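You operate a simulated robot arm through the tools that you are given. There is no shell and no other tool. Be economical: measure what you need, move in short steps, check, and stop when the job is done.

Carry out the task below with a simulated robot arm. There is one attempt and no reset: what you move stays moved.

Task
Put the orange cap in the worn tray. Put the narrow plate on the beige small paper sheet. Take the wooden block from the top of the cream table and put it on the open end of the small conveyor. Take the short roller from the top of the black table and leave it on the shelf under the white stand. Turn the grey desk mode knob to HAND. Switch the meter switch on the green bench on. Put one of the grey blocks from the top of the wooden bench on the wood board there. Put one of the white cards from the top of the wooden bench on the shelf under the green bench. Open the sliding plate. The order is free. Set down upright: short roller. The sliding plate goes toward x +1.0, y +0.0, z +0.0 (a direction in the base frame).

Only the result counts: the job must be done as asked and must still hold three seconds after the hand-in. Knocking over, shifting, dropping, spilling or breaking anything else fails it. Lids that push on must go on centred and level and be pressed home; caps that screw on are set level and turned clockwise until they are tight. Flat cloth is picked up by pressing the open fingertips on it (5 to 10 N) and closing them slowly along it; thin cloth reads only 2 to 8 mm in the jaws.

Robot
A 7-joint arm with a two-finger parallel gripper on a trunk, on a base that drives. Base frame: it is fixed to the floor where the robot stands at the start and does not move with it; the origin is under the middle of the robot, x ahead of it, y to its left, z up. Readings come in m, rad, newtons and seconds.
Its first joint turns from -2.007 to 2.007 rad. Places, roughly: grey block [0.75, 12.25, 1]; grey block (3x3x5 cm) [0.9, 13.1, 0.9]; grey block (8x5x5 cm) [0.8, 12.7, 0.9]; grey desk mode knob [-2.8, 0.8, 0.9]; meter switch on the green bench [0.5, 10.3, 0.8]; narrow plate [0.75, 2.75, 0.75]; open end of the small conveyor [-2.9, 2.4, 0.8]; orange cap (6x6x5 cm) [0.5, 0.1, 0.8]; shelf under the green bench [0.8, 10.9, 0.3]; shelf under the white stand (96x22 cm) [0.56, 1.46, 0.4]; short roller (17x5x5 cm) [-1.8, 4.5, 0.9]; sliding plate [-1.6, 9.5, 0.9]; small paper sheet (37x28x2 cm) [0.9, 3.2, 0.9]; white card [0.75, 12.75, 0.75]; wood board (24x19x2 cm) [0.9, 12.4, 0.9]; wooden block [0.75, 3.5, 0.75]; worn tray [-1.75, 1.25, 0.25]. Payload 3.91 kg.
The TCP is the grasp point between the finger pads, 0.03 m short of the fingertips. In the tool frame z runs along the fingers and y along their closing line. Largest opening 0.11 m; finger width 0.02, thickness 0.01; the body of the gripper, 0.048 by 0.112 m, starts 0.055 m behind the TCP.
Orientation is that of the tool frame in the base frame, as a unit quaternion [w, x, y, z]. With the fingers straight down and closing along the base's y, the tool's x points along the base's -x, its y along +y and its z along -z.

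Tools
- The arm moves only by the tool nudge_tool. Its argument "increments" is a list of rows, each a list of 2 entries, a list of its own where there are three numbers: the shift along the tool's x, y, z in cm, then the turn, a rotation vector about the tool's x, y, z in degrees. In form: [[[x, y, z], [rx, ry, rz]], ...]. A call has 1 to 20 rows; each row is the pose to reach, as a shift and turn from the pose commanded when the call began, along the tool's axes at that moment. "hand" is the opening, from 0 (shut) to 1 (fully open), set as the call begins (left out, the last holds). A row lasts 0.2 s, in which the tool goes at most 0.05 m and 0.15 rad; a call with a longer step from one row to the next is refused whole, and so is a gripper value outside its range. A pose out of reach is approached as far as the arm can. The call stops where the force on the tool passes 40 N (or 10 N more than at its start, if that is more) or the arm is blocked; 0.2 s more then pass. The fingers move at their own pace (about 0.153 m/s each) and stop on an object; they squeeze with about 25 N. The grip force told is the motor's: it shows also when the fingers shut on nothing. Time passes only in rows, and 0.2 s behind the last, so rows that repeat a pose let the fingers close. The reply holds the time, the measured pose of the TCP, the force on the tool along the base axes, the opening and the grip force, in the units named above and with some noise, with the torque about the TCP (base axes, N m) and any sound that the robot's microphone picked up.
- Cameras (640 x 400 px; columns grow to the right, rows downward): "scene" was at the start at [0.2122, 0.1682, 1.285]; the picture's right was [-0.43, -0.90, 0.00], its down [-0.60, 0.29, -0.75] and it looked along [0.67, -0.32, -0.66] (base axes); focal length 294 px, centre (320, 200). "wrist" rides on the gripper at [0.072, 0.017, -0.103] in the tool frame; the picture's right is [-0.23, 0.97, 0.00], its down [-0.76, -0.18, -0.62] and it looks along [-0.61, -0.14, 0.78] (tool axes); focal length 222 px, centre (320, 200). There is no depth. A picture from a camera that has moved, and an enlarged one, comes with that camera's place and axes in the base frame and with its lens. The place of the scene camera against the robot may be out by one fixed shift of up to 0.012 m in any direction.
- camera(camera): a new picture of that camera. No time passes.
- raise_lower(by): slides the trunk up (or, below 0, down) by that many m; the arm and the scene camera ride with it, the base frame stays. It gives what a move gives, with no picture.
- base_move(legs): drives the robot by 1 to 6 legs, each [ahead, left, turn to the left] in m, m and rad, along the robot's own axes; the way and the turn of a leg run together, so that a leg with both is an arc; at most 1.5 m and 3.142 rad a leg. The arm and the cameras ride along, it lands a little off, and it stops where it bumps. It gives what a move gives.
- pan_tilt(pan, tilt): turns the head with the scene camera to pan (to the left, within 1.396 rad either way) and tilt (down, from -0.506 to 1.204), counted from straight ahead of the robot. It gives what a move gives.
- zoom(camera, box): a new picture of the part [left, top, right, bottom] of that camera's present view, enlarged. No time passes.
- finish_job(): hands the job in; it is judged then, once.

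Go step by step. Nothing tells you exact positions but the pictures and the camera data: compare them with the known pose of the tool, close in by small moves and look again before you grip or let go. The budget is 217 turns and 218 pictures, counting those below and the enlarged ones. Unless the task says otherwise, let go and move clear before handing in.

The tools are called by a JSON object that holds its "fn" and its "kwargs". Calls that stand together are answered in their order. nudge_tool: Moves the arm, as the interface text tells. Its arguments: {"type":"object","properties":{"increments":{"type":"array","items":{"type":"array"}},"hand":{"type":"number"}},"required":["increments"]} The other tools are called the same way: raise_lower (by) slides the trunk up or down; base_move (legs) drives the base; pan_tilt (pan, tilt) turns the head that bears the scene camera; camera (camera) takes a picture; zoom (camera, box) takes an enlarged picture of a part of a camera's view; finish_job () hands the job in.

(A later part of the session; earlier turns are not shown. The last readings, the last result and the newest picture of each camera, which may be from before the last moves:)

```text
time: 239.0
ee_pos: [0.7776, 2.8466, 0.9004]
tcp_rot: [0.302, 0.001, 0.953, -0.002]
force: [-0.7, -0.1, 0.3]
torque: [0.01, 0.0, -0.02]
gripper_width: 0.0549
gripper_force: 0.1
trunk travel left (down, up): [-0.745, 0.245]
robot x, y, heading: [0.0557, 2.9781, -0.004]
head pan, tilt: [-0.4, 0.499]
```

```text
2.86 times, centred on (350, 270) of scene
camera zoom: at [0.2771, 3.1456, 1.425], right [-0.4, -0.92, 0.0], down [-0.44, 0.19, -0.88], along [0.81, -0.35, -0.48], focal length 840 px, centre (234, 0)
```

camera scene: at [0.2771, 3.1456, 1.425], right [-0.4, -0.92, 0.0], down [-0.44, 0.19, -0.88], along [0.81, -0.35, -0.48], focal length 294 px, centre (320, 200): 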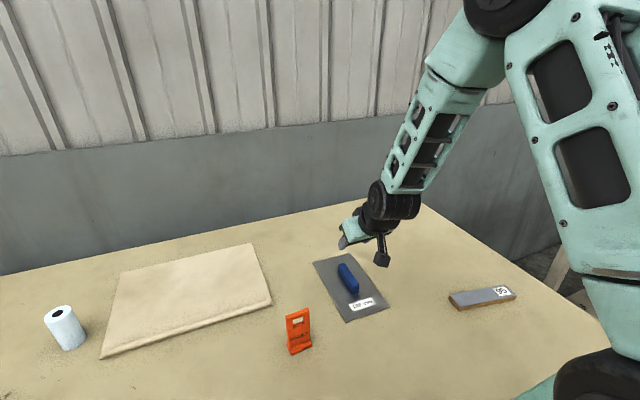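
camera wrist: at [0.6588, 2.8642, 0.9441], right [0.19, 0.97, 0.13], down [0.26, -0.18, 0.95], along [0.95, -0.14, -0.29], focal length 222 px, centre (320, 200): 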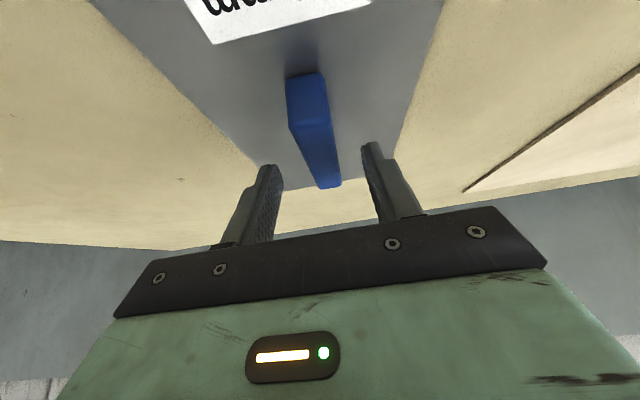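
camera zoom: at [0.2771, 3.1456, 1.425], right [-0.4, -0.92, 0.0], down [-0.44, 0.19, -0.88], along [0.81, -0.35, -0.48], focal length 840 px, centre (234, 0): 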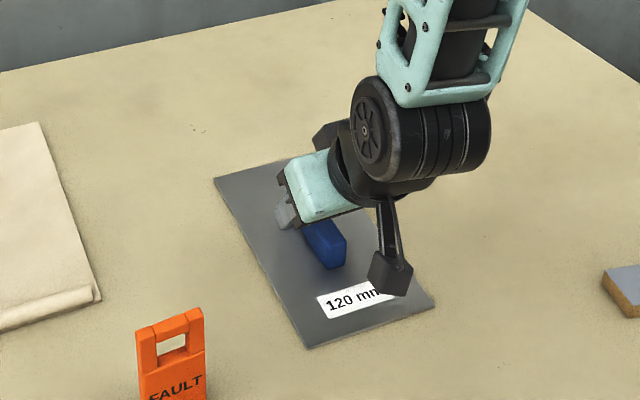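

The handle lies between the jaws. I lower 1.8 cm and close.

{"fn": "nudge_tool", "kwargs": {"increments": [[[0.5, 0.3, 0.75], [0, 0, 0]], [[1.03, 0.3, 1.47], [0, 0, 0]], [[1.03, 0.3, 1.47], [0, 0, 0]]]}}

{"fn": "nudge_tool", "kwargs": {"increments": [[[0, 0, 0], [0, 0, 0]], [[0, 0, 0], [0, 0, 0]], [[0, 0, 0], [0, 0, 0]]], "hand": 0.0}}

{"fn": "camera", "kwargs": {"camera": "wrist"}}

```text
time: 239.8
ee_pos: [0.7776, 2.8498, 0.8841]
tcp_rot: [0.303, 0.0, 0.953, -0.001]
force: [-3.6, -0.8, 16.2]
torque: [0.48, -0.07, 0.21]
gripper_width: 0.0549
gripper_force: 0.0
trunk travel left (down, up): [-0.745, 0.245]
robot x, y, heading: [0.0525, 2.9759, -0.007]
head pan, tilt: [-0.4, 0.499]
```

```text
time: 240.6
ee_pos: [0.7774, 2.8477, 0.8845]
tcp_rot: [0.303, 0.001, 0.953, -0.003]
force: [3.1, -4.7, 22.5]
torque: [0.03, -0.36, -0.5]
gripper_width: 0.02
gripper_force: 24.8
trunk travel left (down, up): [-0.745, 0.245]
robot x, y, heading: [0.0555, 2.9795, -0.007]
head pan, tilt: [-0.4, 0.499]
```

```text
149 pictures are left
camera wrist: at [0.6589, 2.8664, 0.927], right [0.19, 0.97, 0.13], down [0.26, -0.17, 0.95], along [0.95, -0.15, -0.29], focal length 222 px, centre (320, 200)
```

wrist: 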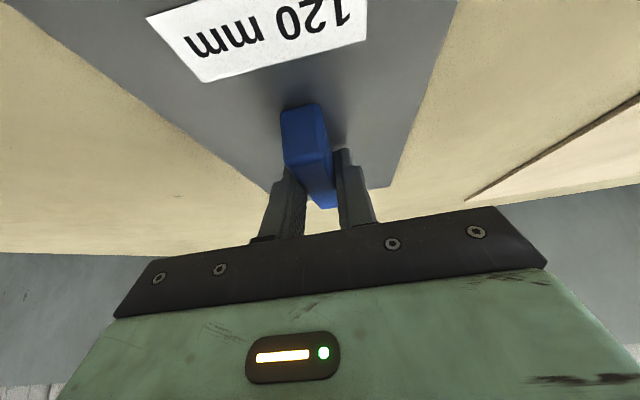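

The handle is held. I lift 15 cm, shift the base left 0.2 m, then check.

{"fn": "nudge_tool", "kwargs": {"increments": [[[-1.4, 0, -2], [0, 0, 0]], [[-4.1, 0, -5.9], [0, 0, 0]], [[-6.4, 0, -9.2], [0, 0, 0]], [[-8.7, 0, -12.4], [0, 0, 0]], [[-8.7, 0, -12.4], [0, 0, 0]]]}}

{"fn": "base_move", "kwargs": {"legs": [[0, 0.2, 0]]}}

{"fn": "camera", "kwargs": {"camera": "scene"}}

{"fn": "camera", "kwargs": {"camera": "wrist"}}

```text
time: 241.8
ee_pos: [0.7765, 2.8486, 1.0343]
tcp_rot: [0.301, 0.0, 0.954, -0.002]
force: [-0.1, -0.6, -2.3]
torque: [0.02, 0.05, 0.02]
gripper_width: 0.02
gripper_force: 25.0
trunk travel left (down, up): [-0.745, 0.245]
robot x, y, heading: [0.0526, 2.9766, -0.007]
head pan, tilt: [-0.4, 0.499]
```

```text
time: 243.4
ee_pos: [0.778, 3.0456, 1.0357]
tcp_rot: [0.302, -0.002, 0.953, -0.001]
force: [0.0, -0.4, -3.4]
torque: [0.0, 0.0, -0.01]
gripper_width: 0.02
gripper_force: 25.3
trunk travel left (down, up): [-0.745, 0.245]
robot x, y, heading: [0.0557, 3.1727, -0.003]
head pan, tilt: [-0.4, 0.499]
```

```text
148 pictures are left
camera scene: at [0.2777, 3.341, 1.425], right [-0.39, -0.92, 0.0], down [-0.44, 0.19, -0.88], along [0.81, -0.34, -0.48], focal length 294 px, centre (320, 200)
```

scene: 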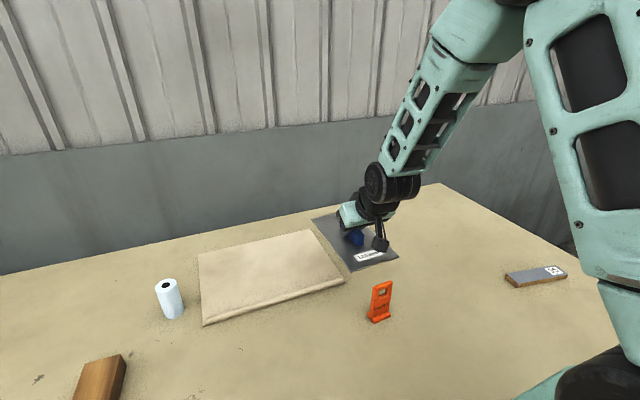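

```text
147 pictures are left
camera wrist: at [0.6598, 3.0629, 1.0785], right [0.18, 0.97, 0.13], down [0.27, -0.17, 0.95], along [0.95, -0.14, -0.29], focal length 222 px, centre (320, 200)
```

wrist: 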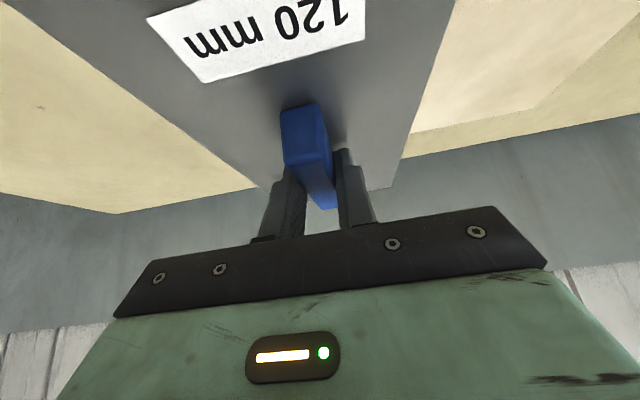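

The sheet centre comes out at [0.914, 3.235]. I carry the plate over it, still high.

{"fn": "nudge_tool", "kwargs": {"increments": [[[-2.6, 3, 1.8], [0, 0, 0]], [[-5.2, 6, 3.6], [0, 0, 0]], [[-7.8, 9, 5.4], [0, 0, 0]], [[-10.3, 12, 7.2], [0, 0, 0]], [[-10.3, 16, 7.2], [0, 0, 0]], [[-10.3, 20, 7.2], [0, 0, 0]], [[-10.3, 20, 7.2], [0, 0, 0]]]}}

{"fn": "camera", "kwargs": {"camera": "scene"}}

{"fn": "camera", "kwargs": {"camera": "wrist"}}

```text
time: 245.0
ee_pos: [0.9011, 3.2459, 1.0356]
tcp_rot: [0.301, -0.001, 0.954, 0.0]
force: [-0.2, 0.6, -3.9]
torque: [0.03, 0.03, 0.02]
gripper_width: 0.02
gripper_force: 25.0
trunk travel left (down, up): [-0.745, 0.245]
robot x, y, heading: [0.0572, 3.1695, -0.005]
head pan, tilt: [-0.4, 0.499]
```

```text
146 pictures are left
camera scene: at [0.2777, 3.3411, 1.425], right [-0.39, -0.92, 0.0], down [-0.44, 0.19, -0.88], along [0.81, -0.34, -0.48], focal length 294 px, centre (320, 200)
```

scene: 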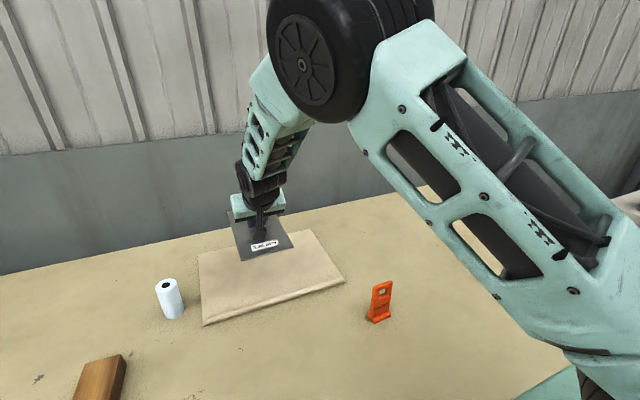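

```text
145 pictures are left
camera wrist: at [0.7831, 3.2629, 1.0785], right [0.18, 0.97, 0.13], down [0.27, -0.17, 0.95], along [0.95, -0.14, -0.29], focal length 222 px, centre (320, 200)
```

wrist: 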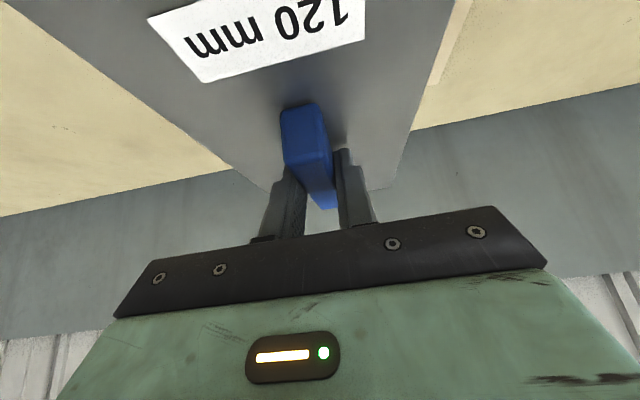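

I lower until about 1 cm above the sheet.

{"fn": "nudge_tool", "kwargs": {"increments": [[[2.2, 0, 3.1], [0, 0, 0]], [[4.4, 0, 6.2], [0, 0, 0]], [[6.5, 0, 9.2], [0, 0, 0]], [[6.7, 0, 9.6], [0, 0, 0]], [[6.7, 0, 9.6], [0, 0, 0]]]}}

{"fn": "zoom", "kwargs": {"camera": "scene", "box": [170, 180, 370, 340]}}

```text
time: 246.2
ee_pos: [0.9022, 3.2451, 0.9181]
tcp_rot: [0.302, -0.001, 0.953, -0.001]
force: [-0.4, 0.4, -3.4]
torque: [0.05, 0.04, -0.01]
gripper_width: 0.0201
gripper_force: 24.8
trunk travel left (down, up): [-0.745, 0.245]
robot x, y, heading: [0.0587, 3.1743, -0.007]
head pan, tilt: [-0.4, 0.499]
```

```text
2.50 times, centred on (270, 260) of scene
camera zoom: at [0.2777, 3.3411, 1.4249], right [-0.39, -0.92, 0.0], down [-0.44, 0.19, -0.88], along [0.81, -0.34, -0.48], focal length 735 px, centre (445, 50)
```

zoom: 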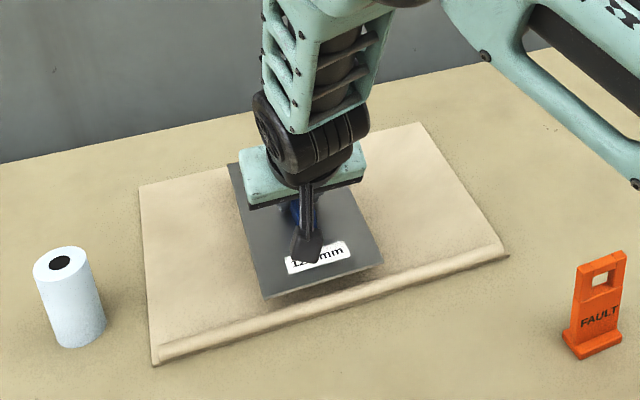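

I draw it back 1.3 cm to centre it, then set it down gently.

{"fn": "nudge_tool", "kwargs": {"increments": [[[1.06, 0, -0.75], [0, 0, 0]], [[1.35, 0, -0.35], [0, 0, 0]], [[1.6, 0, 0.0], [0, 0, 0]], [[1.8, 0, 0.3], [0, 0, 0]], [[1.95, 0, 0.5], [0, 0, 0]], [[2.05, 0, 0.65], [0, 0, 0]], [[2.05, 0, 0.65], [0, 0, 0]]]}}

{"fn": "zoom", "kwargs": {"camera": "scene", "box": [170, 180, 370, 340]}}

```text
time: 247.8
ee_pos: [0.8926, 3.2459, 0.9017]
tcp_rot: [0.302, -0.001, 0.953, -0.001]
force: [0.3, -1.2, -0.3]
torque: [0.15, 0.31, 0.13]
gripper_width: 0.0199
gripper_force: 25.1
trunk travel left (down, up): [-0.745, 0.245]
robot x, y, heading: [0.0554, 3.1744, -0.003]
head pan, tilt: [-0.4, 0.499]
```

```text
2.50 times, centred on (270, 260) of scene
camera zoom: at [0.2776, 3.341, 1.425], right [-0.39, -0.92, 0.0], down [-0.44, 0.19, -0.88], along [0.81, -0.34, -0.48], focal length 735 px, centre (445, 50)
```

zoom: 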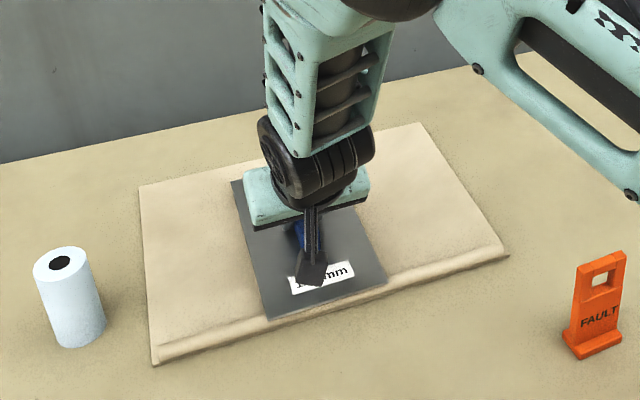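

The plate is touching down inside the sheet. I press 1.5 mm more, open, and lift away.

{"fn": "nudge_tool", "kwargs": {"increments": [[[0.09, 0, 0.12], [0, 0, 0]], [[0.09, 0, 0.12], [0, 0, 0]]]}}

{"fn": "nudge_tool", "kwargs": {"increments": [[[0, 0, 0], [0, 0, 0]], [[0, 0, 0], [0, 0, 0]], [[0, 0, 0], [0, 0, 0]], [[-1.7, 0, -2.5], [0, 0, 0]], [[-4.0, 0, -5.7], [0, 0, 0]], [[-6.8, 0, -9.8], [0, 0, 0]], [[-6.8, 0, -9.8], [0, 0, 0]]], "hand": 0.5}}

{"fn": "zoom", "kwargs": {"camera": "scene", "box": [170, 180, 370, 340]}}

```text
time: 248.4
ee_pos: [0.8912, 3.2456, 0.8995]
tcp_rot: [0.302, -0.001, 0.953, -0.002]
force: [0.7, -0.3, 4.9]
torque: [0.11, 0.74, 0.01]
gripper_width: 0.0197
gripper_force: 24.8
trunk travel left (down, up): [-0.745, 0.245]
robot x, y, heading: [0.0544, 3.1742, -0.005]
head pan, tilt: [-0.4, 0.499]
```

```text
time: 250.0
ee_pos: [0.8916, 3.2434, 1.0185]
tcp_rot: [0.301, -0.002, 0.954, -0.001]
force: [0.8, 0.0, 0.0]
torque: [0.01, 0.04, 0.0]
gripper_width: 0.0548
gripper_force: 0.0
trunk travel left (down, up): [-0.745, 0.245]
robot x, y, heading: [0.0558, 3.1746, -0.004]
head pan, tilt: [-0.4, 0.499]
```

```text
2.50 times, centred on (270, 260) of scene
camera zoom: at [0.2776, 3.3411, 1.425], right [-0.39, -0.92, 0.0], down [-0.44, 0.19, -0.88], along [0.81, -0.34, -0.48], focal length 735 px, centre (445, 50)
```

zoom: 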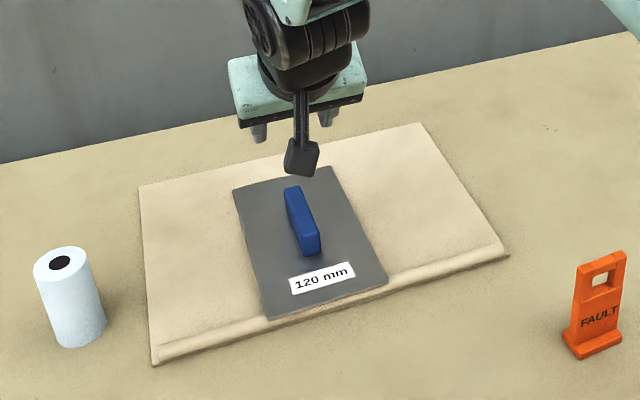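

The plate rests well on the sheet. I retract and straighten the hand, then move left to the wooden block.

{"fn": "nudge_tool", "kwargs": {"increments": [[[2.7, 0, -3.6], [0, 5, 0]], [[5.4, 0, -7.2], [0, 10, 0]], [[8.1, 0, -10.8], [0, 15, 0]], [[10.8, 0, -14.4], [0, 20, 0]], [[13.5, 0, -18], [0, 25, 0]], [[16.2, 0, -21.6], [0, 30, 0]], [[18.8, 0, -25.4], [0, 35, 0]], [[18.8, 0, -25.4], [0, 35, 0]]]}}

{"fn": "base_move", "kwargs": {"legs": [[0, 0.35, 0]]}}

{"fn": "pan_tilt", "kwargs": {"pan": 0.0, "tilt": 0.7}}

{"fn": "camera", "kwargs": {"camera": "scene"}}

{"fn": "camera", "kwargs": {"camera": "wrist"}}

```text
time: 251.8
ee_pos: [0.5912, 3.2423, 1.1156]
tcp_rot: [0.001, -0.001, 1.0, -0.001]
force: [0.2, 0.4, -0.1]
torque: [0.01, 0.01, -0.02]
gripper_width: 0.055
gripper_force: 0.2
trunk travel left (down, up): [-0.745, 0.245]
robot x, y, heading: [0.0582, 3.1745, -0.008]
head pan, tilt: [-0.4, 0.499]
```

```text
time: 254.0
ee_pos: [0.591, 3.5953, 1.1146]
tcp_rot: [0.001, -0.004, 1.0, -0.001]
force: [0.3, 0.1, 0.7]
torque: [0.01, 0.0, -0.03]
gripper_width: 0.0549
gripper_force: 0.1
trunk travel left (down, up): [-0.745, 0.245]
robot x, y, heading: [0.0535, 3.5204, -0.0]
head pan, tilt: [-0.4, 0.499]
```

```text
time: 254.9
ee_pos: [0.5912, 3.5942, 1.1146]
tcp_rot: [0.001, -0.004, 1.0, -0.002]
force: [-0.4, 0.1, -0.9]
torque: [0.01, -0.01, 0.02]
gripper_width: 0.0548
gripper_force: 0.0
trunk travel left (down, up): [-0.745, 0.245]
robot x, y, heading: [0.056, 3.5201, 0.002]
head pan, tilt: [0.0, 0.7]
```

```text
141 pictures are left
camera scene: at [0.2773, 3.7262, 1.4073], right [0.0, -1.0, 0.0], down [-0.64, 0.0, -0.77], along [0.77, 0.0, -0.64], focal length 294 px, centre (320, 200)
```

scene: 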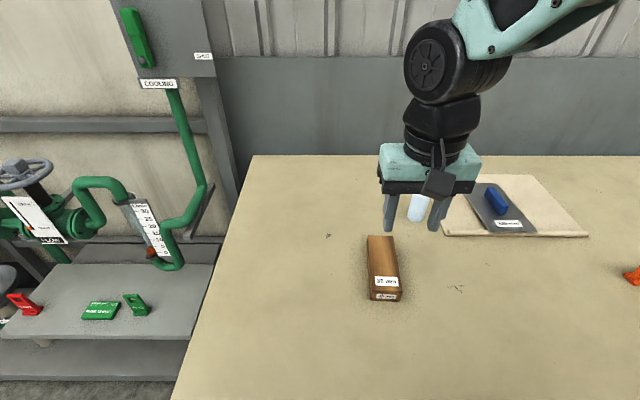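

```text
140 pictures are left
camera wrist: at [0.5181, 3.6123, 1.219], right [0.22, 0.98, 0.0], down [0.76, -0.17, 0.62], along [0.61, -0.14, -0.78], focal length 222 px, centre (320, 200)
```

wrist: 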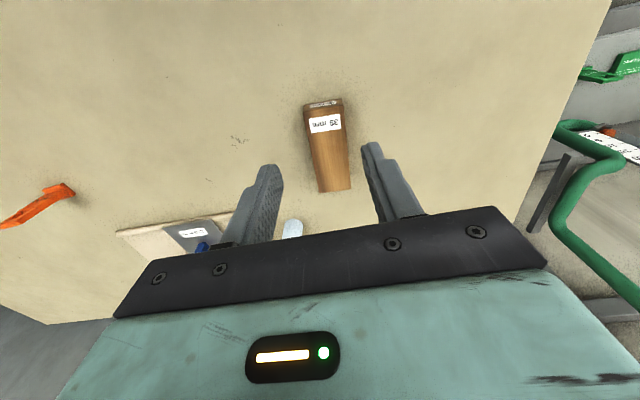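

The block ("39 mm", about 15 cm long) is centred at [0.685, 3.588] along x. I go down over it in two steps.

{"fn": "nudge_tool", "kwargs": {"increments": [[[-4.5, -0.6, 0], [0, 0, 0]], [[-9.2, -0.6, 1], [0, 0, 0]], [[-9.4, -0.6, 5.5], [0, 0, 0]], [[-9.4, -0.6, 10], [0, 0, 0]], [[-9.4, -0.6, 14.5], [0, 0, 0]], [[-9.4, -0.6, 17], [0, 0, 0]], [[-9.4, -0.6, 17], [0, 0, 0]]], "hand": 0.7}}

{"fn": "camera", "kwargs": {"camera": "wrist"}}

{"fn": "camera", "kwargs": {"camera": "scene"}}

```text
time: 256.5
ee_pos: [0.6847, 3.5898, 0.9418]
tcp_rot: [0.0, -0.004, 1.0, -0.001]
force: [0.5, 0.0, -0.7]
torque: [0.0, 0.01, -0.01]
gripper_width: 0.0769
gripper_force: 0.0
trunk travel left (down, up): [-0.745, 0.245]
robot x, y, heading: [0.0572, 3.5194, 0.006]
head pan, tilt: [0.0, 0.7]
```

```text
139 pictures are left
camera wrist: at [0.6134, 3.6069, 1.0452], right [0.22, 0.98, 0.0], down [0.76, -0.17, 0.62], along [0.61, -0.14, -0.78], focal length 222 px, centre (320, 200)
```

wrist: 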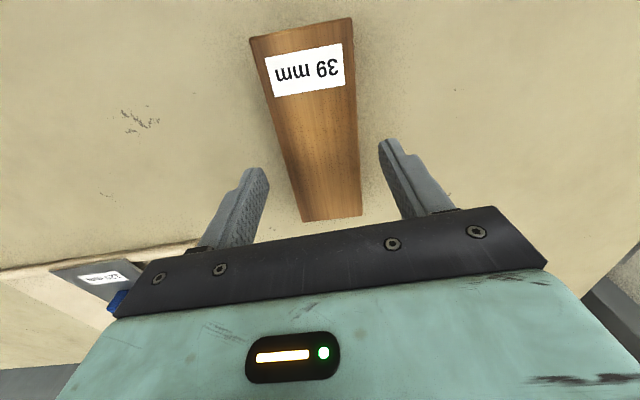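

```text
138 pictures are left
camera scene: at [0.2773, 3.7263, 1.4073], right [0.0, -1.0, 0.0], down [-0.64, 0.0, -0.76], along [0.76, 0.0, -0.64], focal length 294 px, centre (320, 200)
```

scene: 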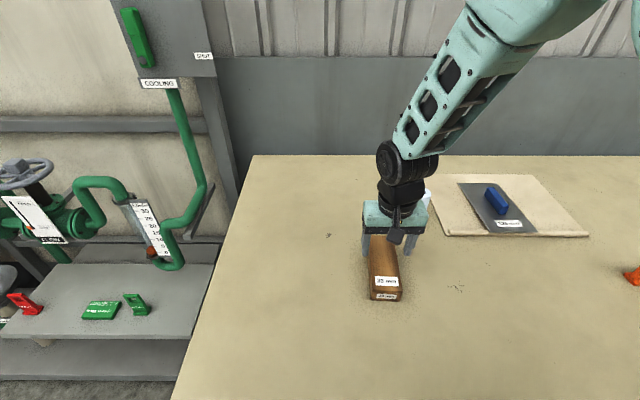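

Well centred. I go down 5.5 cm and close.

{"fn": "nudge_tool", "kwargs": {"increments": [[[0, 0, 3], [0, 0, 0]], [[0, 0, 5.4], [0, 0, 0]], [[0, 0, 5.4], [0, 0, 0]]]}}

{"fn": "nudge_tool", "kwargs": {"increments": [[[0, 0, 0], [0, 0, 0]], [[0, 0, 0], [0, 0, 0]], [[0, 0, 0], [0, 0, 0]]], "hand": 0.1}}

{"fn": "nudge_tool", "kwargs": {"increments": [[[0, 0, -4], [0, 0, 0]], [[0, 0, -8], [0, 0, 0]], [[0, 0, -12], [0, 0, 0]], [[0, 0, -16], [0, 0, 0]], [[0, 0, -20], [0, 0, 0]], [[4, 0, -22], [0, 0, 0]], [[8, 0, -24], [0, 0, 0]], [[12, 0, -25], [0, 0, 0]], [[16, 0, -25], [0, 0, 0]], [[20, 0, -25], [0, 0, 0]]]}}

{"fn": "camera", "kwargs": {"camera": "scene"}}

```text
time: 257.3
ee_pos: [0.6868, 3.5886, 0.8905]
tcp_rot: [0.001, -0.005, 1.0, -0.002]
force: [-0.3, -0.3, 0.0]
torque: [0.02, 0.0, -0.02]
gripper_width: 0.077
gripper_force: 0.0
trunk travel left (down, up): [-0.745, 0.245]
robot x, y, heading: [0.0563, 3.52, 0.003]
head pan, tilt: [0.0, 0.7]
```

```text
time: 258.1
ee_pos: [0.6861, 3.5888, 0.8897]
tcp_rot: [0.001, -0.004, 1.0, -0.002]
force: [-0.2, -0.5, 0.2]
torque: [-0.01, -0.03, 0.01]
gripper_width: 0.0609
gripper_force: 24.4
trunk travel left (down, up): [-0.745, 0.245]
robot x, y, heading: [0.0584, 3.5181, -0.0]
head pan, tilt: [0.0, 0.7]
```

```text
time: 260.3
ee_pos: [0.4831, 3.5885, 1.1426]
tcp_rot: [0.001, -0.005, 1.0, -0.001]
force: [-0.6, -0.6, -2.7]
torque: [-0.02, 0.03, 0.01]
gripper_width: 0.0609
gripper_force: 24.8
trunk travel left (down, up): [-0.745, 0.245]
robot x, y, heading: [0.0571, 3.5215, 0.005]
head pan, tilt: [0.0, 0.7]
```

```text
137 pictures are left
camera scene: at [0.2779, 3.7264, 1.4072], right [0.0, -1.0, 0.0], down [-0.64, 0.0, -0.76], along [0.76, 0.0, -0.64], focal length 294 px, centre (320, 200)
```

scene: 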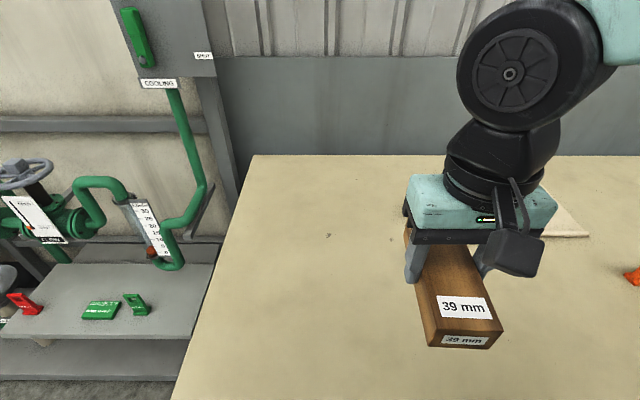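

The block is held. I back away and drive down the aisle.

{"fn": "base_move", "kwargs": {"legs": [[-0.6, 0, 0], [0, 0, -1.575], [1.4, 0, 0], [1.4, 0, 0], [1.25, 0, 0]]}}

```text
time: 286.1
ee_pos: [-0.3434, -0.8963, 1.1429]
tcp_rot: [-0.001, 0.7, 0.714, -0.002]
force: [-0.5, 0.0, -2.0]
torque: [0.0, 0.01, -0.02]
gripper_width: 0.06
gripper_force: 25.2
trunk travel left (down, up): [-0.745, 0.245]
robot x, y, heading: [-0.4151, -0.4685, -1.551]
head pan, tilt: [0.0, 0.7]
```

{"fn": "base_move", "kwargs": {"legs": [[0, 0, -1.588], [1.0, 0.08, 0], [1.2, 0, 0], [1.0, 0, 0]]}}

```text
time: 305.8
ee_pos: [-4.0742, -0.4364, 1.1431]
tcp_rot: [-0.001, 1.0, -0.022, 0.0]
force: [-0.6, -0.1, -2.8]
torque: [-0.04, -0.02, -0.03]
gripper_width: 0.0599
gripper_force: 24.9
trunk travel left (down, up): [-0.745, 0.245]
robot x, y, heading: [-3.6428, -0.3933, 3.09]
head pan, tilt: [0.0, 0.7]
```

{"fn": "base_move", "kwargs": {"legs": [[0, 0, -1.52], [1.4, 0, 0], [1.4, 0, 0]]}}

{"fn": "pan_tilt", "kwargs": {"pan": -1.0, "tilt": 0.6}}

{"fn": "camera", "kwargs": {"camera": "scene"}}

```text
time: 322.9
ee_pos: [-3.7229, 2.7784, 1.1429]
tcp_rot: [-0.002, 0.715, -0.699, 0.001]
force: [0.3, 0.0, -1.0]
torque: [-0.02, -0.03, -0.03]
gripper_width: 0.0598
gripper_force: 25.0
trunk travel left (down, up): [-0.745, 0.245]
robot x, y, heading: [-3.6496, 2.3502, 1.593]
head pan, tilt: [0.0, 0.7]
```

```text
time: 324.1
ee_pos: [-3.723, 2.7778, 1.1429]
tcp_rot: [-0.002, 0.715, -0.699, 0.002]
force: [0.1, 1.2, -2.8]
torque: [-0.03, 0.02, -0.06]
gripper_width: 0.0598
gripper_force: 25.5
trunk travel left (down, up): [-0.745, 0.245]
robot x, y, heading: [-3.6498, 2.3554, 1.589]
head pan, tilt: [-1.0, 0.6]
```

```text
136 pictures are left
camera scene: at [-3.7882, 2.5387, 1.4159], right [0.56, -0.83, 0.0], down [-0.47, -0.31, -0.82], along [0.69, 0.46, -0.57], focal length 294 px, centre (320, 200)
```

scene: 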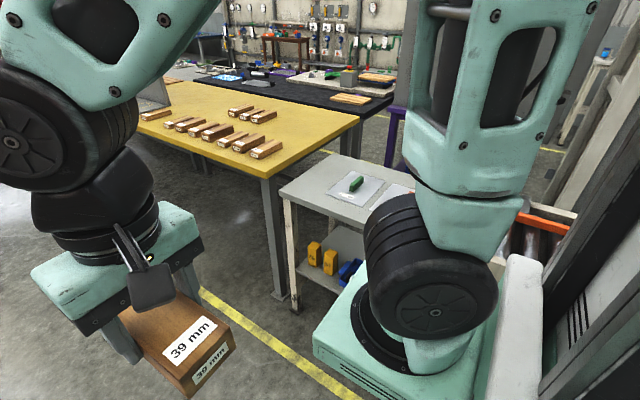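

I turn to face the conveyor and look at its open end.

{"fn": "base_move", "kwargs": {"legs": [[0, 0, -1.585]]}}

{"fn": "pan_tilt", "kwargs": {"pan": 0.0, "tilt": 0.65}}

{"fn": "camera", "kwargs": {"camera": "scene"}}

```text
time: 328.3
ee_pos: [-3.2233, 2.4325, 1.143]
tcp_rot: [0.001, -0.017, 1.0, -0.002]
force: [-0.3, -0.4, -2.3]
torque: [0.0, 0.03, 0.03]
gripper_width: 0.0594
gripper_force: 25.2
trunk travel left (down, up): [-0.745, 0.245]
robot x, y, heading: [-3.6492, 2.3532, 0.03]
head pan, tilt: [-1.0, 0.6]
```

```text
time: 329.6
ee_pos: [-3.2233, 2.4315, 1.1434]
tcp_rot: [0.001, -0.018, 1.0, -0.002]
force: [0.0, 0.4, -1.7]
torque: [-0.01, 0.01, -0.01]
gripper_width: 0.0597
gripper_force: 24.8
trunk travel left (down, up): [-0.745, 0.245]
robot x, y, heading: [-3.6496, 2.3503, 0.036]
head pan, tilt: [0.0, 0.649]
```

```text
135 pictures are left
camera scene: at [-3.4321, 2.5634, 1.4116], right [0.03, -1.0, 0.0], down [-0.6, -0.02, -0.8], along [0.8, 0.03, -0.6], focal length 294 px, centre (320, 200)
```

scene: 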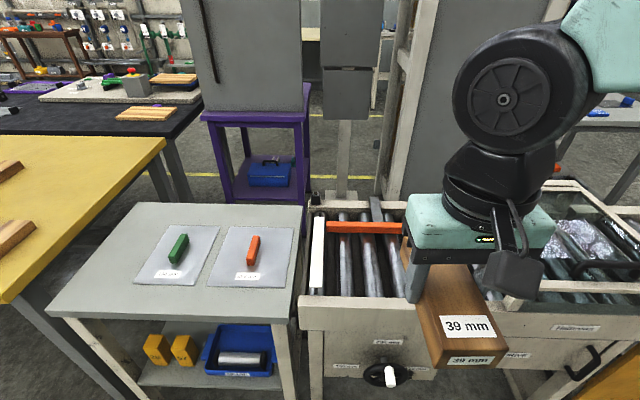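

{"fn": "zoom", "kwargs": {"camera": "scene", "box": [280, 170, 500, 310]}}

{"fn": "camera", "kwargs": {"camera": "wrist"}}

```text
2.86 times, centred on (390, 240) of scene
camera zoom: at [-3.4321, 2.5634, 1.4116], right [0.03, -1.0, 0.0], down [-0.6, -0.02, -0.8], along [0.8, 0.03, -0.6], focal length 840 px, centre (120, 86)
```

zoom: 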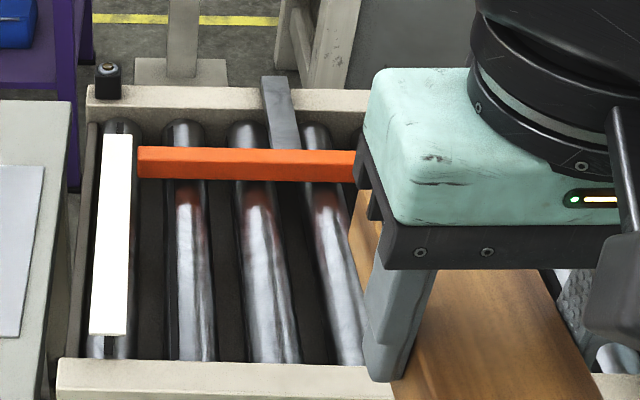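

```text
133 pictures are left
camera wrist: at [-3.2961, 2.4468, 1.2466], right [0.19, 0.98, 0.0], down [0.77, -0.15, 0.62], along [0.61, -0.12, -0.78], focal length 222 px, centre (320, 200)
```

wrist: 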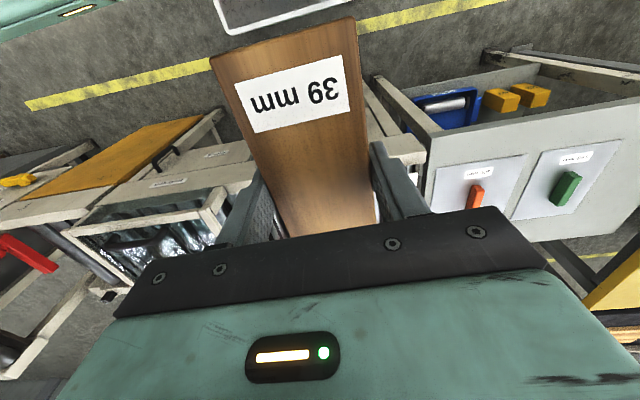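

The rollers lie between the front rail (x≈-3.02) and an orange guide (x≈-2.81), y≈2.34-2.57. I will lay the block along y at about [-2.92, 2.46]; first move nearer and turn the hand 90°.

{"fn": "base_move", "kwargs": {"legs": [[0.12, 0.0, -0.03]]}}

{"fn": "nudge_tool", "kwargs": {"increments": [[[-1.6, 0.2, 0], [0, 0, 8]], [[-3.2, 0.4, 0], [0, 0, 16]], [[-4.8, 0.6, 0], [0, 0, 24]], [[-6.4, 0.8, 0], [0, 0, 32]], [[-8, 1, 0], [0, 0, 40]], [[-9.6, 1.2, 0], [0, 0, 48]], [[-11, 1.4, 0], [0, 0, 56]], [[-13, 1.6, 0], [0, 0, 64]], [[-15, 1.8, 0], [0, 0, 72]], [[-17, 2, 0], [0, 0, 80]], [[-18.5, 2, 0], [0, 0, 88]], [[-18.5, 2, 0], [0, 0, 88]]]}}

{"fn": "camera", "kwargs": {"camera": "scene"}}

{"fn": "camera", "kwargs": {"camera": "wrist"}}

```text
time: 330.8
ee_pos: [-3.097, 2.4211, 1.1434]
tcp_rot: [0.001, -0.003, 1.0, -0.001]
force: [1.0, 0.6, -2.3]
torque: [-0.03, 0.0, 0.01]
gripper_width: 0.0599
gripper_force: 25.0
trunk travel left (down, up): [-0.745, 0.245]
robot x, y, heading: [-3.5242, 2.3535, -0.0]
head pan, tilt: [0.0, 0.649]
```

```text
time: 333.4
ee_pos: [-2.9124, 2.4415, 1.143]
tcp_rot: [0.002, 0.692, 0.722, -0.001]
force: [1.1, -0.2, -2.3]
torque: [0.02, 0.03, 0.02]
gripper_width: 0.0596
gripper_force: 25.3
trunk travel left (down, up): [-0.745, 0.245]
robot x, y, heading: [-3.5237, 2.354, 0.001]
head pan, tilt: [0.0, 0.649]
```

```text
132 pictures are left
camera scene: at [-3.302, 2.5589, 1.4116], right [0.0, -1.0, 0.0], down [-0.6, 0.0, -0.8], along [0.8, 0.0, -0.6], focal length 294 px, centre (320, 200)
```

scene: 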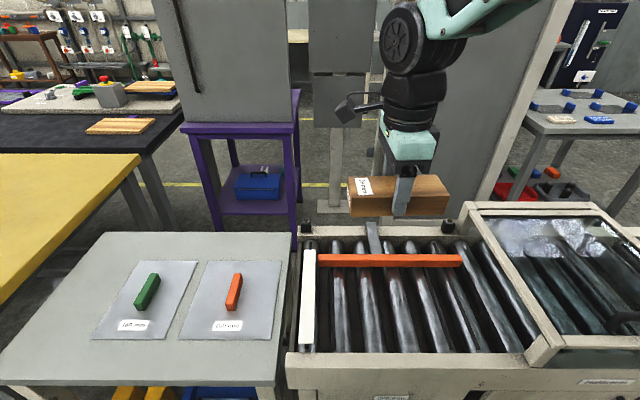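

```text
131 pictures are left
camera wrist: at [-2.8981, 2.5158, 1.2467], right [0.98, -0.19, 0.0], down [-0.15, -0.77, 0.63], along [-0.12, -0.61, -0.78], focal length 222 px, centre (320, 200)
```

wrist: 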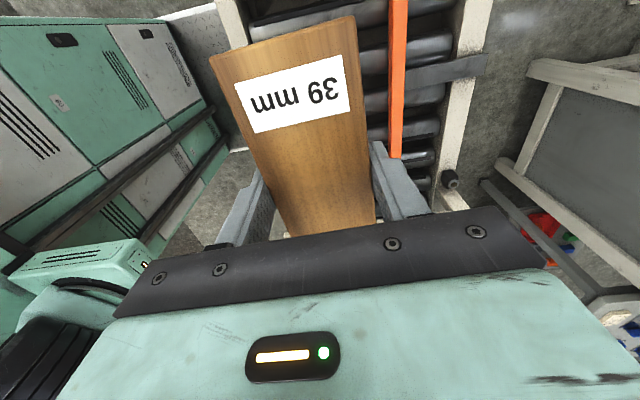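

The open bed runs y 2.07-2.57. I shift to [-2.925, 2.38] and lower most of the way.

{"fn": "nudge_tool", "kwargs": {"increments": [[[-3, -0.6, 2], [0, 0, 0]], [[-6, -1.3, 4], [0, 0, 2]], [[-6, -1.3, 9], [0, 0, 2]], [[-6, -1.3, 14], [0, 0, 2]], [[-6, -1.3, 19], [0, 0, 2]], [[-6, -1.3, 22.5], [0, 0, 2]], [[-6, -1.3, 22.5], [0, 0, 2]]]}}

{"fn": "camera", "kwargs": {"camera": "scene"}}

{"fn": "camera", "kwargs": {"camera": "wrist"}}

```text
time: 335.0
ee_pos: [-2.9229, 2.3803, 0.9209]
tcp_rot: [0.002, 0.705, 0.71, -0.001]
force: [-0.6, 0.0, -3.0]
torque: [0.0, 0.0, 0.01]
gripper_width: 0.0596
gripper_force: 25.3
trunk travel left (down, up): [-0.745, 0.245]
robot x, y, heading: [-3.5274, 2.3559, -0.001]
head pan, tilt: [0.0, 0.649]
```

```text
130 pictures are left
camera scene: at [-3.3021, 2.5588, 1.4116], right [0.0, -1.0, 0.0], down [-0.6, 0.0, -0.8], along [0.8, 0.0, -0.6], focal length 294 px, centre (320, 200)
```

scene: 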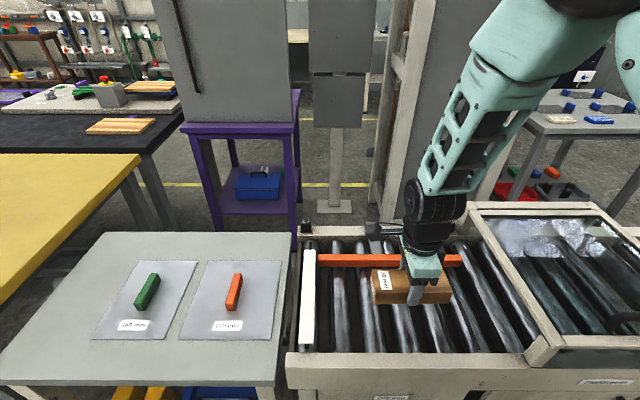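

```text
129 pictures are left
camera wrist: at [-2.9061, 2.4533, 1.0236], right [0.98, -0.22, 0.0], down [-0.17, -0.76, 0.63], along [-0.14, -0.61, -0.78], focal length 222 px, centre (320, 200)
```

wrist: 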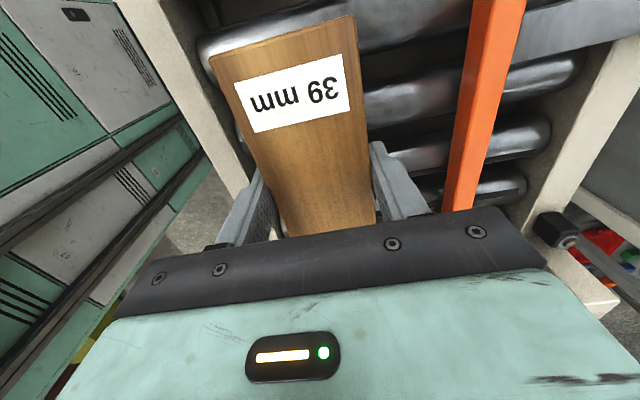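

Clear of the guide and rail. I lower in fine steps until it touches.

{"fn": "nudge_tool", "kwargs": {"increments": [[[0, 0, 1.5], [0, 0, 0]], [[0, 0, 3], [0, 0, 0]], [[0, 0, 3.5], [0, 0, 0]], [[0, 0, 4], [0, 0, 0]], [[0, 0, 4.5], [0, 0, 0]], [[0, 0, 5], [0, 0, 0]], [[0, 0, 5.5], [0, 0, 0]], [[0, 0, 6], [0, 0, 0]], [[0, 0, 6], [0, 0, 0]]]}}

{"fn": "zoom", "kwargs": {"camera": "scene", "box": [290, 210, 540, 370]}}

```text
time: 337.0
ee_pos: [-2.9222, 2.38, 0.8584]
tcp_rot: [0.001, 0.704, 0.71, 0.0]
force: [-0.7, -0.4, -1.6]
torque: [0.04, 0.01, 0.04]
gripper_width: 0.0597
gripper_force: 25.0
trunk travel left (down, up): [-0.745, 0.245]
robot x, y, heading: [-3.5275, 2.3522, 0.002]
head pan, tilt: [0.0, 0.649]
```

```text
2.50 times, centred on (415, 290) of scene
camera zoom: at [-3.302, 2.5589, 1.4116], right [0.0, -1.0, 0.0], down [-0.6, 0.0, -0.8], along [0.8, 0.0, -0.6], focal length 735 px, centre (82, -25)
```

zoom: 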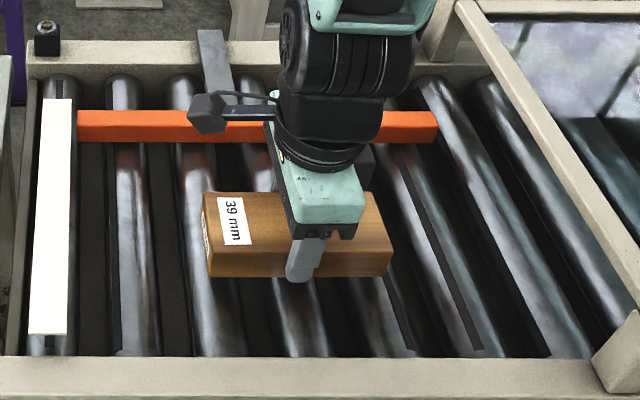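

Not yet touching; I continue down in 4 mm steps.

{"fn": "nudge_tool", "kwargs": {"increments": [[[0, 0, 0.4], [0, 0, 0]], [[0, 0, 0.8], [0, 0, 0]], [[0, 0, 1.2], [0, 0, 0]], [[0, 0, 1.6], [0, 0, 0]], [[0, 0, 2.0], [0, 0, 0]], [[0, 0, 2.4], [0, 0, 0]], [[0, 0, 2.8], [0, 0, 0]], [[0, 0, 3.2], [0, 0, 0]], [[0, 0, 3.6], [0, 0, 0]], [[0, 0, 4.0], [0, 0, 0]]]}}

{"fn": "zoom", "kwargs": {"camera": "scene", "box": [290, 210, 540, 370]}}

```text
time: 338.8
ee_pos: [-2.9224, 2.381, 0.8294]
tcp_rot: [0.001, 0.705, 0.709, 0.0]
force: [-5.7, -3.8, 28.2]
torque: [-0.19, 1.28, 0.18]
gripper_width: 0.0597
gripper_force: 24.6
trunk travel left (down, up): [-0.745, 0.245]
robot x, y, heading: [-3.5261, 2.3572, 0.005]
head pan, tilt: [0.0, 0.649]
stopped in row 8: the force on the tool passed its limit (the readings are from after the stop); the commanded pose is now the measured one
```

```text
2.50 times, centred on (415, 290) of scene
camera zoom: at [-3.3033, 2.5586, 1.412], right [0.0, -1.0, 0.0], down [-0.6, 0.0, -0.8], along [0.8, 0.0, -0.6], focal length 735 px, centre (82, -25)
```

zoom: 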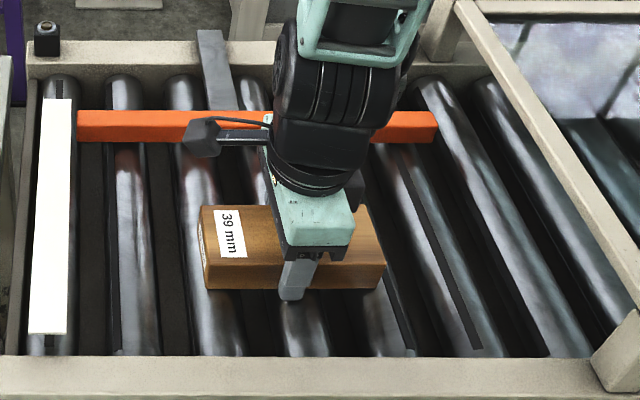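

It rests on the rollers. I relieve the pressure, open, and rise.

{"fn": "nudge_tool", "kwargs": {"increments": [[[0, 0, -0.2], [0, 0, 0]], [[0, 0, -0.2], [0, 0, 0]]]}}

{"fn": "nudge_tool", "kwargs": {"increments": [[[0, 0, 0], [0, 0, 0]], [[0, 0, 0], [0, 0, 0]], [[0, 0, 0], [0, 0, 0]], [[0, 0, -3], [0, 0, 0]], [[0, 0, -7], [0, 0, 0]], [[0, 0, -11], [0, 0, 0]], [[0, 0, -15], [0, 0, 0]], [[0, 0, -20], [0, 0, 0]], [[0, 0, -25], [0, 0, 0]], [[0, 0, -30], [0, 0, 0]]], "hand": 0.75}}

{"fn": "zoom", "kwargs": {"camera": "scene", "box": [290, 210, 540, 370]}}

```text
time: 339.4
ee_pos: [-2.9226, 2.3818, 0.83]
tcp_rot: [0.001, 0.704, 0.71, 0.0]
force: [-2.3, -0.8, 4.3]
torque: [0.4, 0.23, 0.2]
gripper_width: 0.0598
gripper_force: 25.0
trunk travel left (down, up): [-0.745, 0.245]
robot x, y, heading: [-3.5257, 2.3553, 0.004]
head pan, tilt: [0.0, 0.649]
```

```text
time: 341.6
ee_pos: [-2.9222, 2.3834, 1.1309]
tcp_rot: [0.002, 0.705, 0.709, -0.001]
force: [0.0, 0.3, -1.0]
torque: [-0.05, 0.04, 0.01]
gripper_width: 0.0824
gripper_force: 0.0
trunk travel left (down, up): [-0.745, 0.245]
robot x, y, heading: [-3.5296, 2.354, 0.005]
head pan, tilt: [0.0, 0.649]
```

```text
2.50 times, centred on (415, 290) of scene
camera zoom: at [-3.3017, 2.5591, 1.4115], right [0.0, -1.0, 0.0], down [-0.6, 0.0, -0.8], along [0.8, 0.0, -0.6], focal length 735 px, centre (82, -25)
```

zoom: 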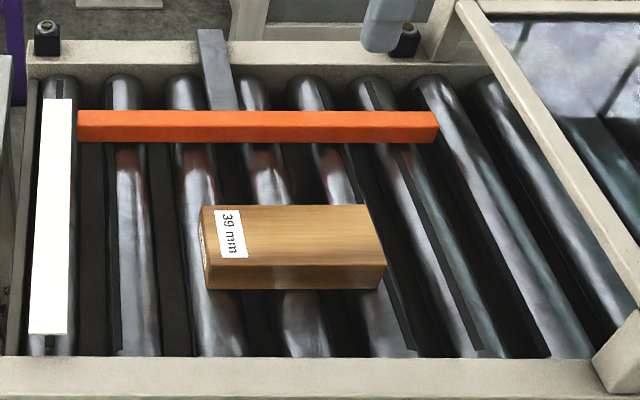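

The block lies on the open rollers. I bring the hand back to its travelling pose and start back.

{"fn": "nudge_tool", "kwargs": {"increments": [[[0, -1.6, 0], [0, 0, -8]], [[0, -3.2, 0], [0, 0, -16]], [[0, -4.8, 0], [0, 0, -24]], [[0, -6.4, 0], [0, 0, -32]], [[0, -8, 0], [0, 0, -40]], [[0, -9.6, 0], [0, 0, -48]], [[0, -11.2, 0], [0, 0, -56]], [[0, -12.8, 0], [0, 0, -64]], [[0, -14.4, 0], [0, 0, -72]], [[0, -16, 0], [0, 0, -80]], [[0, -17.5, 0], [0, 0, -88]], [[0, -17.5, 0], [0, 0, -90]]]}}

{"fn": "base_move", "kwargs": {"legs": [[-0.1, 0, 0], [0, 0, -1.575], [1.4, 0, 0], [1.4, 0, 0]]}}

```text
time: 344.2
ee_pos: [-3.097, 2.3808, 1.129]
tcp_rot: [0.001, -0.004, 1.0, -0.001]
force: [0.7, 0.0, 0.3]
torque: [0.01, 0.01, 0.0]
gripper_width: 0.0827
gripper_force: 0.1
trunk travel left (down, up): [-0.745, 0.245]
robot x, y, heading: [-3.5222, 2.3558, 0.003]
head pan, tilt: [0.0, 0.649]
```

```text
time: 362.4
ee_pos: [-3.5708, -0.8755, 1.1297]
tcp_rot: [0.0, 0.697, 0.717, -0.001]
force: [-0.2, 0.2, -0.1]
torque: [-0.01, 0.02, 0.01]
gripper_width: 0.0828
gripper_force: 0.1
trunk travel left (down, up): [-0.745, 0.245]
robot x, y, heading: [-3.6098, -0.449, -1.547]
head pan, tilt: [0.0, 0.649]
```

{"fn": "base_move", "kwargs": {"legs": [[0, 0, 1.547], [1.4, 0, 0], [1.4, 0, 0], [0.2, 0, 0]]}}

```text
time: 380.8
ee_pos: [-0.2574, -0.0566, 1.1291]
tcp_rot: [0.001, -0.081, 0.997, 0.0]
force: [-0.5, 0.2, -0.3]
torque: [0.03, 0.02, -0.01]
gripper_width: 0.0821
gripper_force: 0.1
trunk travel left (down, up): [-0.745, 0.245]
robot x, y, heading: [-0.6719, -0.1476, 0.156]
head pan, tilt: [0.0, 0.649]
```

Back in the main aisle. I turn up the aisle toward the black table at y≈4.5.

{"fn": "base_move", "kwargs": {"legs": [[0, 0, 1.414], [1.4, 0, 0], [1.4, 0, 0], [1.4, 0, 0]]}}

{"fn": "pan_tilt", "kwargs": {"pan": 0.9, "tilt": 0.5}}

{"fn": "camera", "kwargs": {"camera": "scene"}}

```text
time: 404.4
ee_pos: [-0.8478, 4.4779, 1.1305]
tcp_rot: [-0.001, 0.726, -0.688, 0.0]
force: [0.1, 0.6, 0.2]
torque: [-0.04, -0.02, -0.03]
gripper_width: 0.0825
gripper_force: 0.0
trunk travel left (down, up): [-0.745, 0.245]
robot x, y, heading: [-0.804, 4.0535, 1.619]
head pan, tilt: [0.0, 0.649]
```

```text
time: 405.6
ee_pos: [-0.8481, 4.479, 1.1291]
tcp_rot: [-0.001, 0.726, -0.688, 0.0]
force: [0.5, -0.5, -0.7]
torque: [0.01, -0.03, 0.01]
gripper_width: 0.0825
gripper_force: 0.0
trunk travel left (down, up): [-0.745, 0.245]
robot x, y, heading: [-0.801, 4.0506, 1.619]
head pan, tilt: [0.901, 0.499]
```

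```text
125 pictures are left
camera scene: at [-1.0932, 4.237, 1.425], right [0.58, 0.81, 0.0], down [0.39, -0.28, -0.88], along [-0.71, 0.51, -0.48], focal length 294 px, centre (320, 200)
```

scene: 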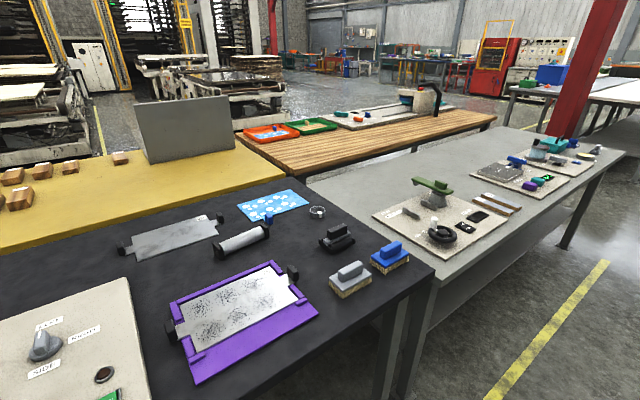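

I zoom on the black table to identify the short roller.

{"fn": "zoom", "kwargs": {"camera": "scene", "box": [110, 170, 430, 370]}}

```text
2.00 times, centred on (270, 270) of scene
camera zoom: at [-1.0932, 4.237, 1.425], right [0.58, 0.81, 0.0], down [0.39, -0.28, -0.88], along [-0.71, 0.51, -0.48], focal length 588 px, centre (420, 60)
```

zoom: 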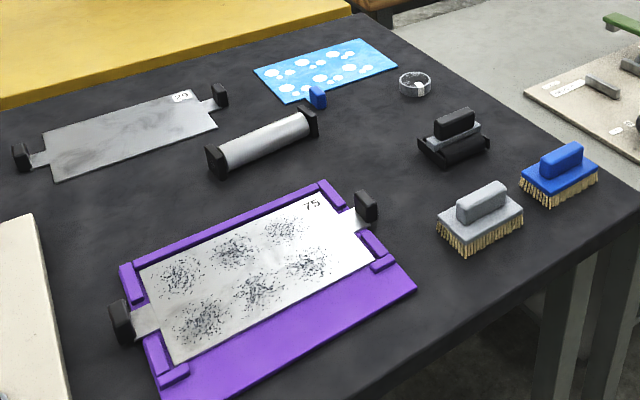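

The short roller lies along y at about [-1.82, 4.46]. I zoom closer at its shape before deciding how to hold it.

{"fn": "zoom", "kwargs": {"camera": "scene", "box": [200, 210, 290, 270]}}

```text
6.67 times, centred on (245, 240) of scene
camera zoom: at [-1.0932, 4.237, 1.425], right [0.58, 0.81, 0.0], down [0.39, -0.28, -0.88], along [-0.71, 0.51, -0.48], focal length 1960 px, centre (820, -67)
```

zoom: 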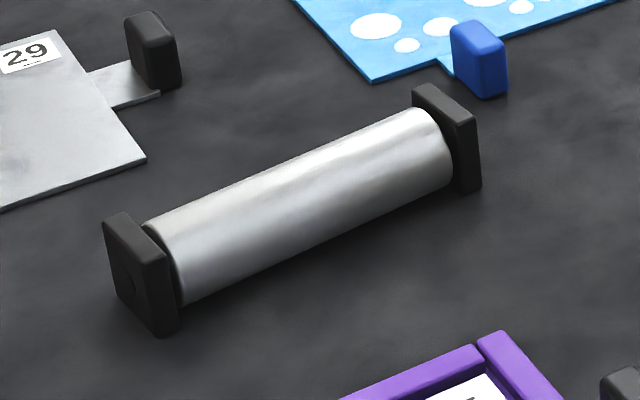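

The roller has square end plates and rests level on them; I'll keep that same level attitude when setting it down. I turn to face the black table (edge x≈-1.40) and drive up.

{"fn": "base_move", "kwargs": {"legs": [[0, 0, 1.522], [0.28, -0.38, 0]]}}

{"fn": "pan_tilt", "kwargs": {"pan": 0.0, "tilt": 0.7}}

{"fn": "camera", "kwargs": {"camera": "scene"}}

{"fn": "camera", "kwargs": {"camera": "wrist"}}

```text
time: 412.2
ee_pos: [-1.5099, 4.4355, 1.1298]
tcp_rot: [-0.002, 1.0, -0.015, -0.001]
force: [0.1, 0.9, -0.5]
torque: [0.0, 0.01, 0.0]
gripper_width: 0.0823
gripper_force: 0.0
trunk travel left (down, up): [-0.745, 0.245]
robot x, y, heading: [-1.0824, 4.4484, 3.109]
head pan, tilt: [0.901, 0.499]
```

```text
time: 413.4
ee_pos: [-1.5089, 4.4361, 1.1287]
tcp_rot: [-0.001, 1.0, -0.014, -0.001]
force: [0.3, 0.4, 0.3]
torque: [0.0, 0.01, -0.03]
gripper_width: 0.0825
gripper_force: 0.0
trunk travel left (down, up): [-0.745, 0.245]
robot x, y, heading: [-1.0819, 4.4455, 3.114]
head pan, tilt: [0.0, 0.7]
```

```text
122 pictures are left
camera scene: at [-1.32, 4.2493, 1.4073], right [0.03, 1.0, 0.0], down [0.64, -0.02, -0.77], along [-0.76, 0.02, -0.64], focal length 294 px, centre (320, 200)
```

scene: 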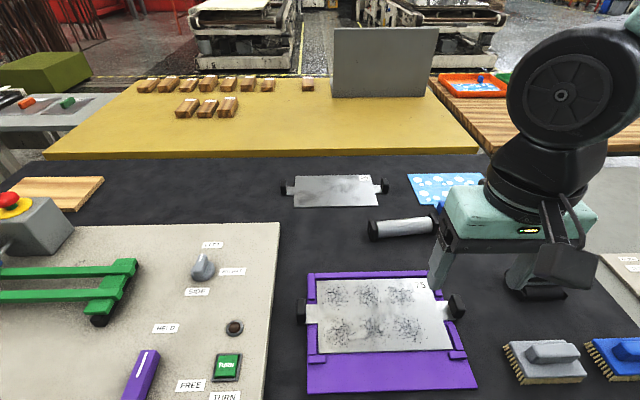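

```text
121 pictures are left
camera wrist: at [-1.4375, 4.4174, 1.2331], right [-0.25, -0.97, 0.0], down [-0.76, 0.2, 0.63], along [-0.6, 0.16, -0.78], focal length 222 px, centre (320, 200)
```

wrist: 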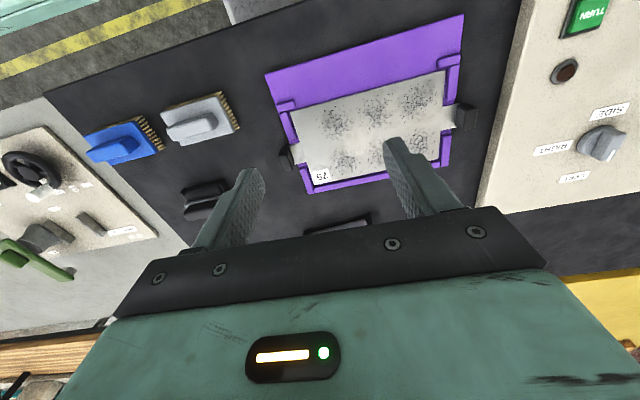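

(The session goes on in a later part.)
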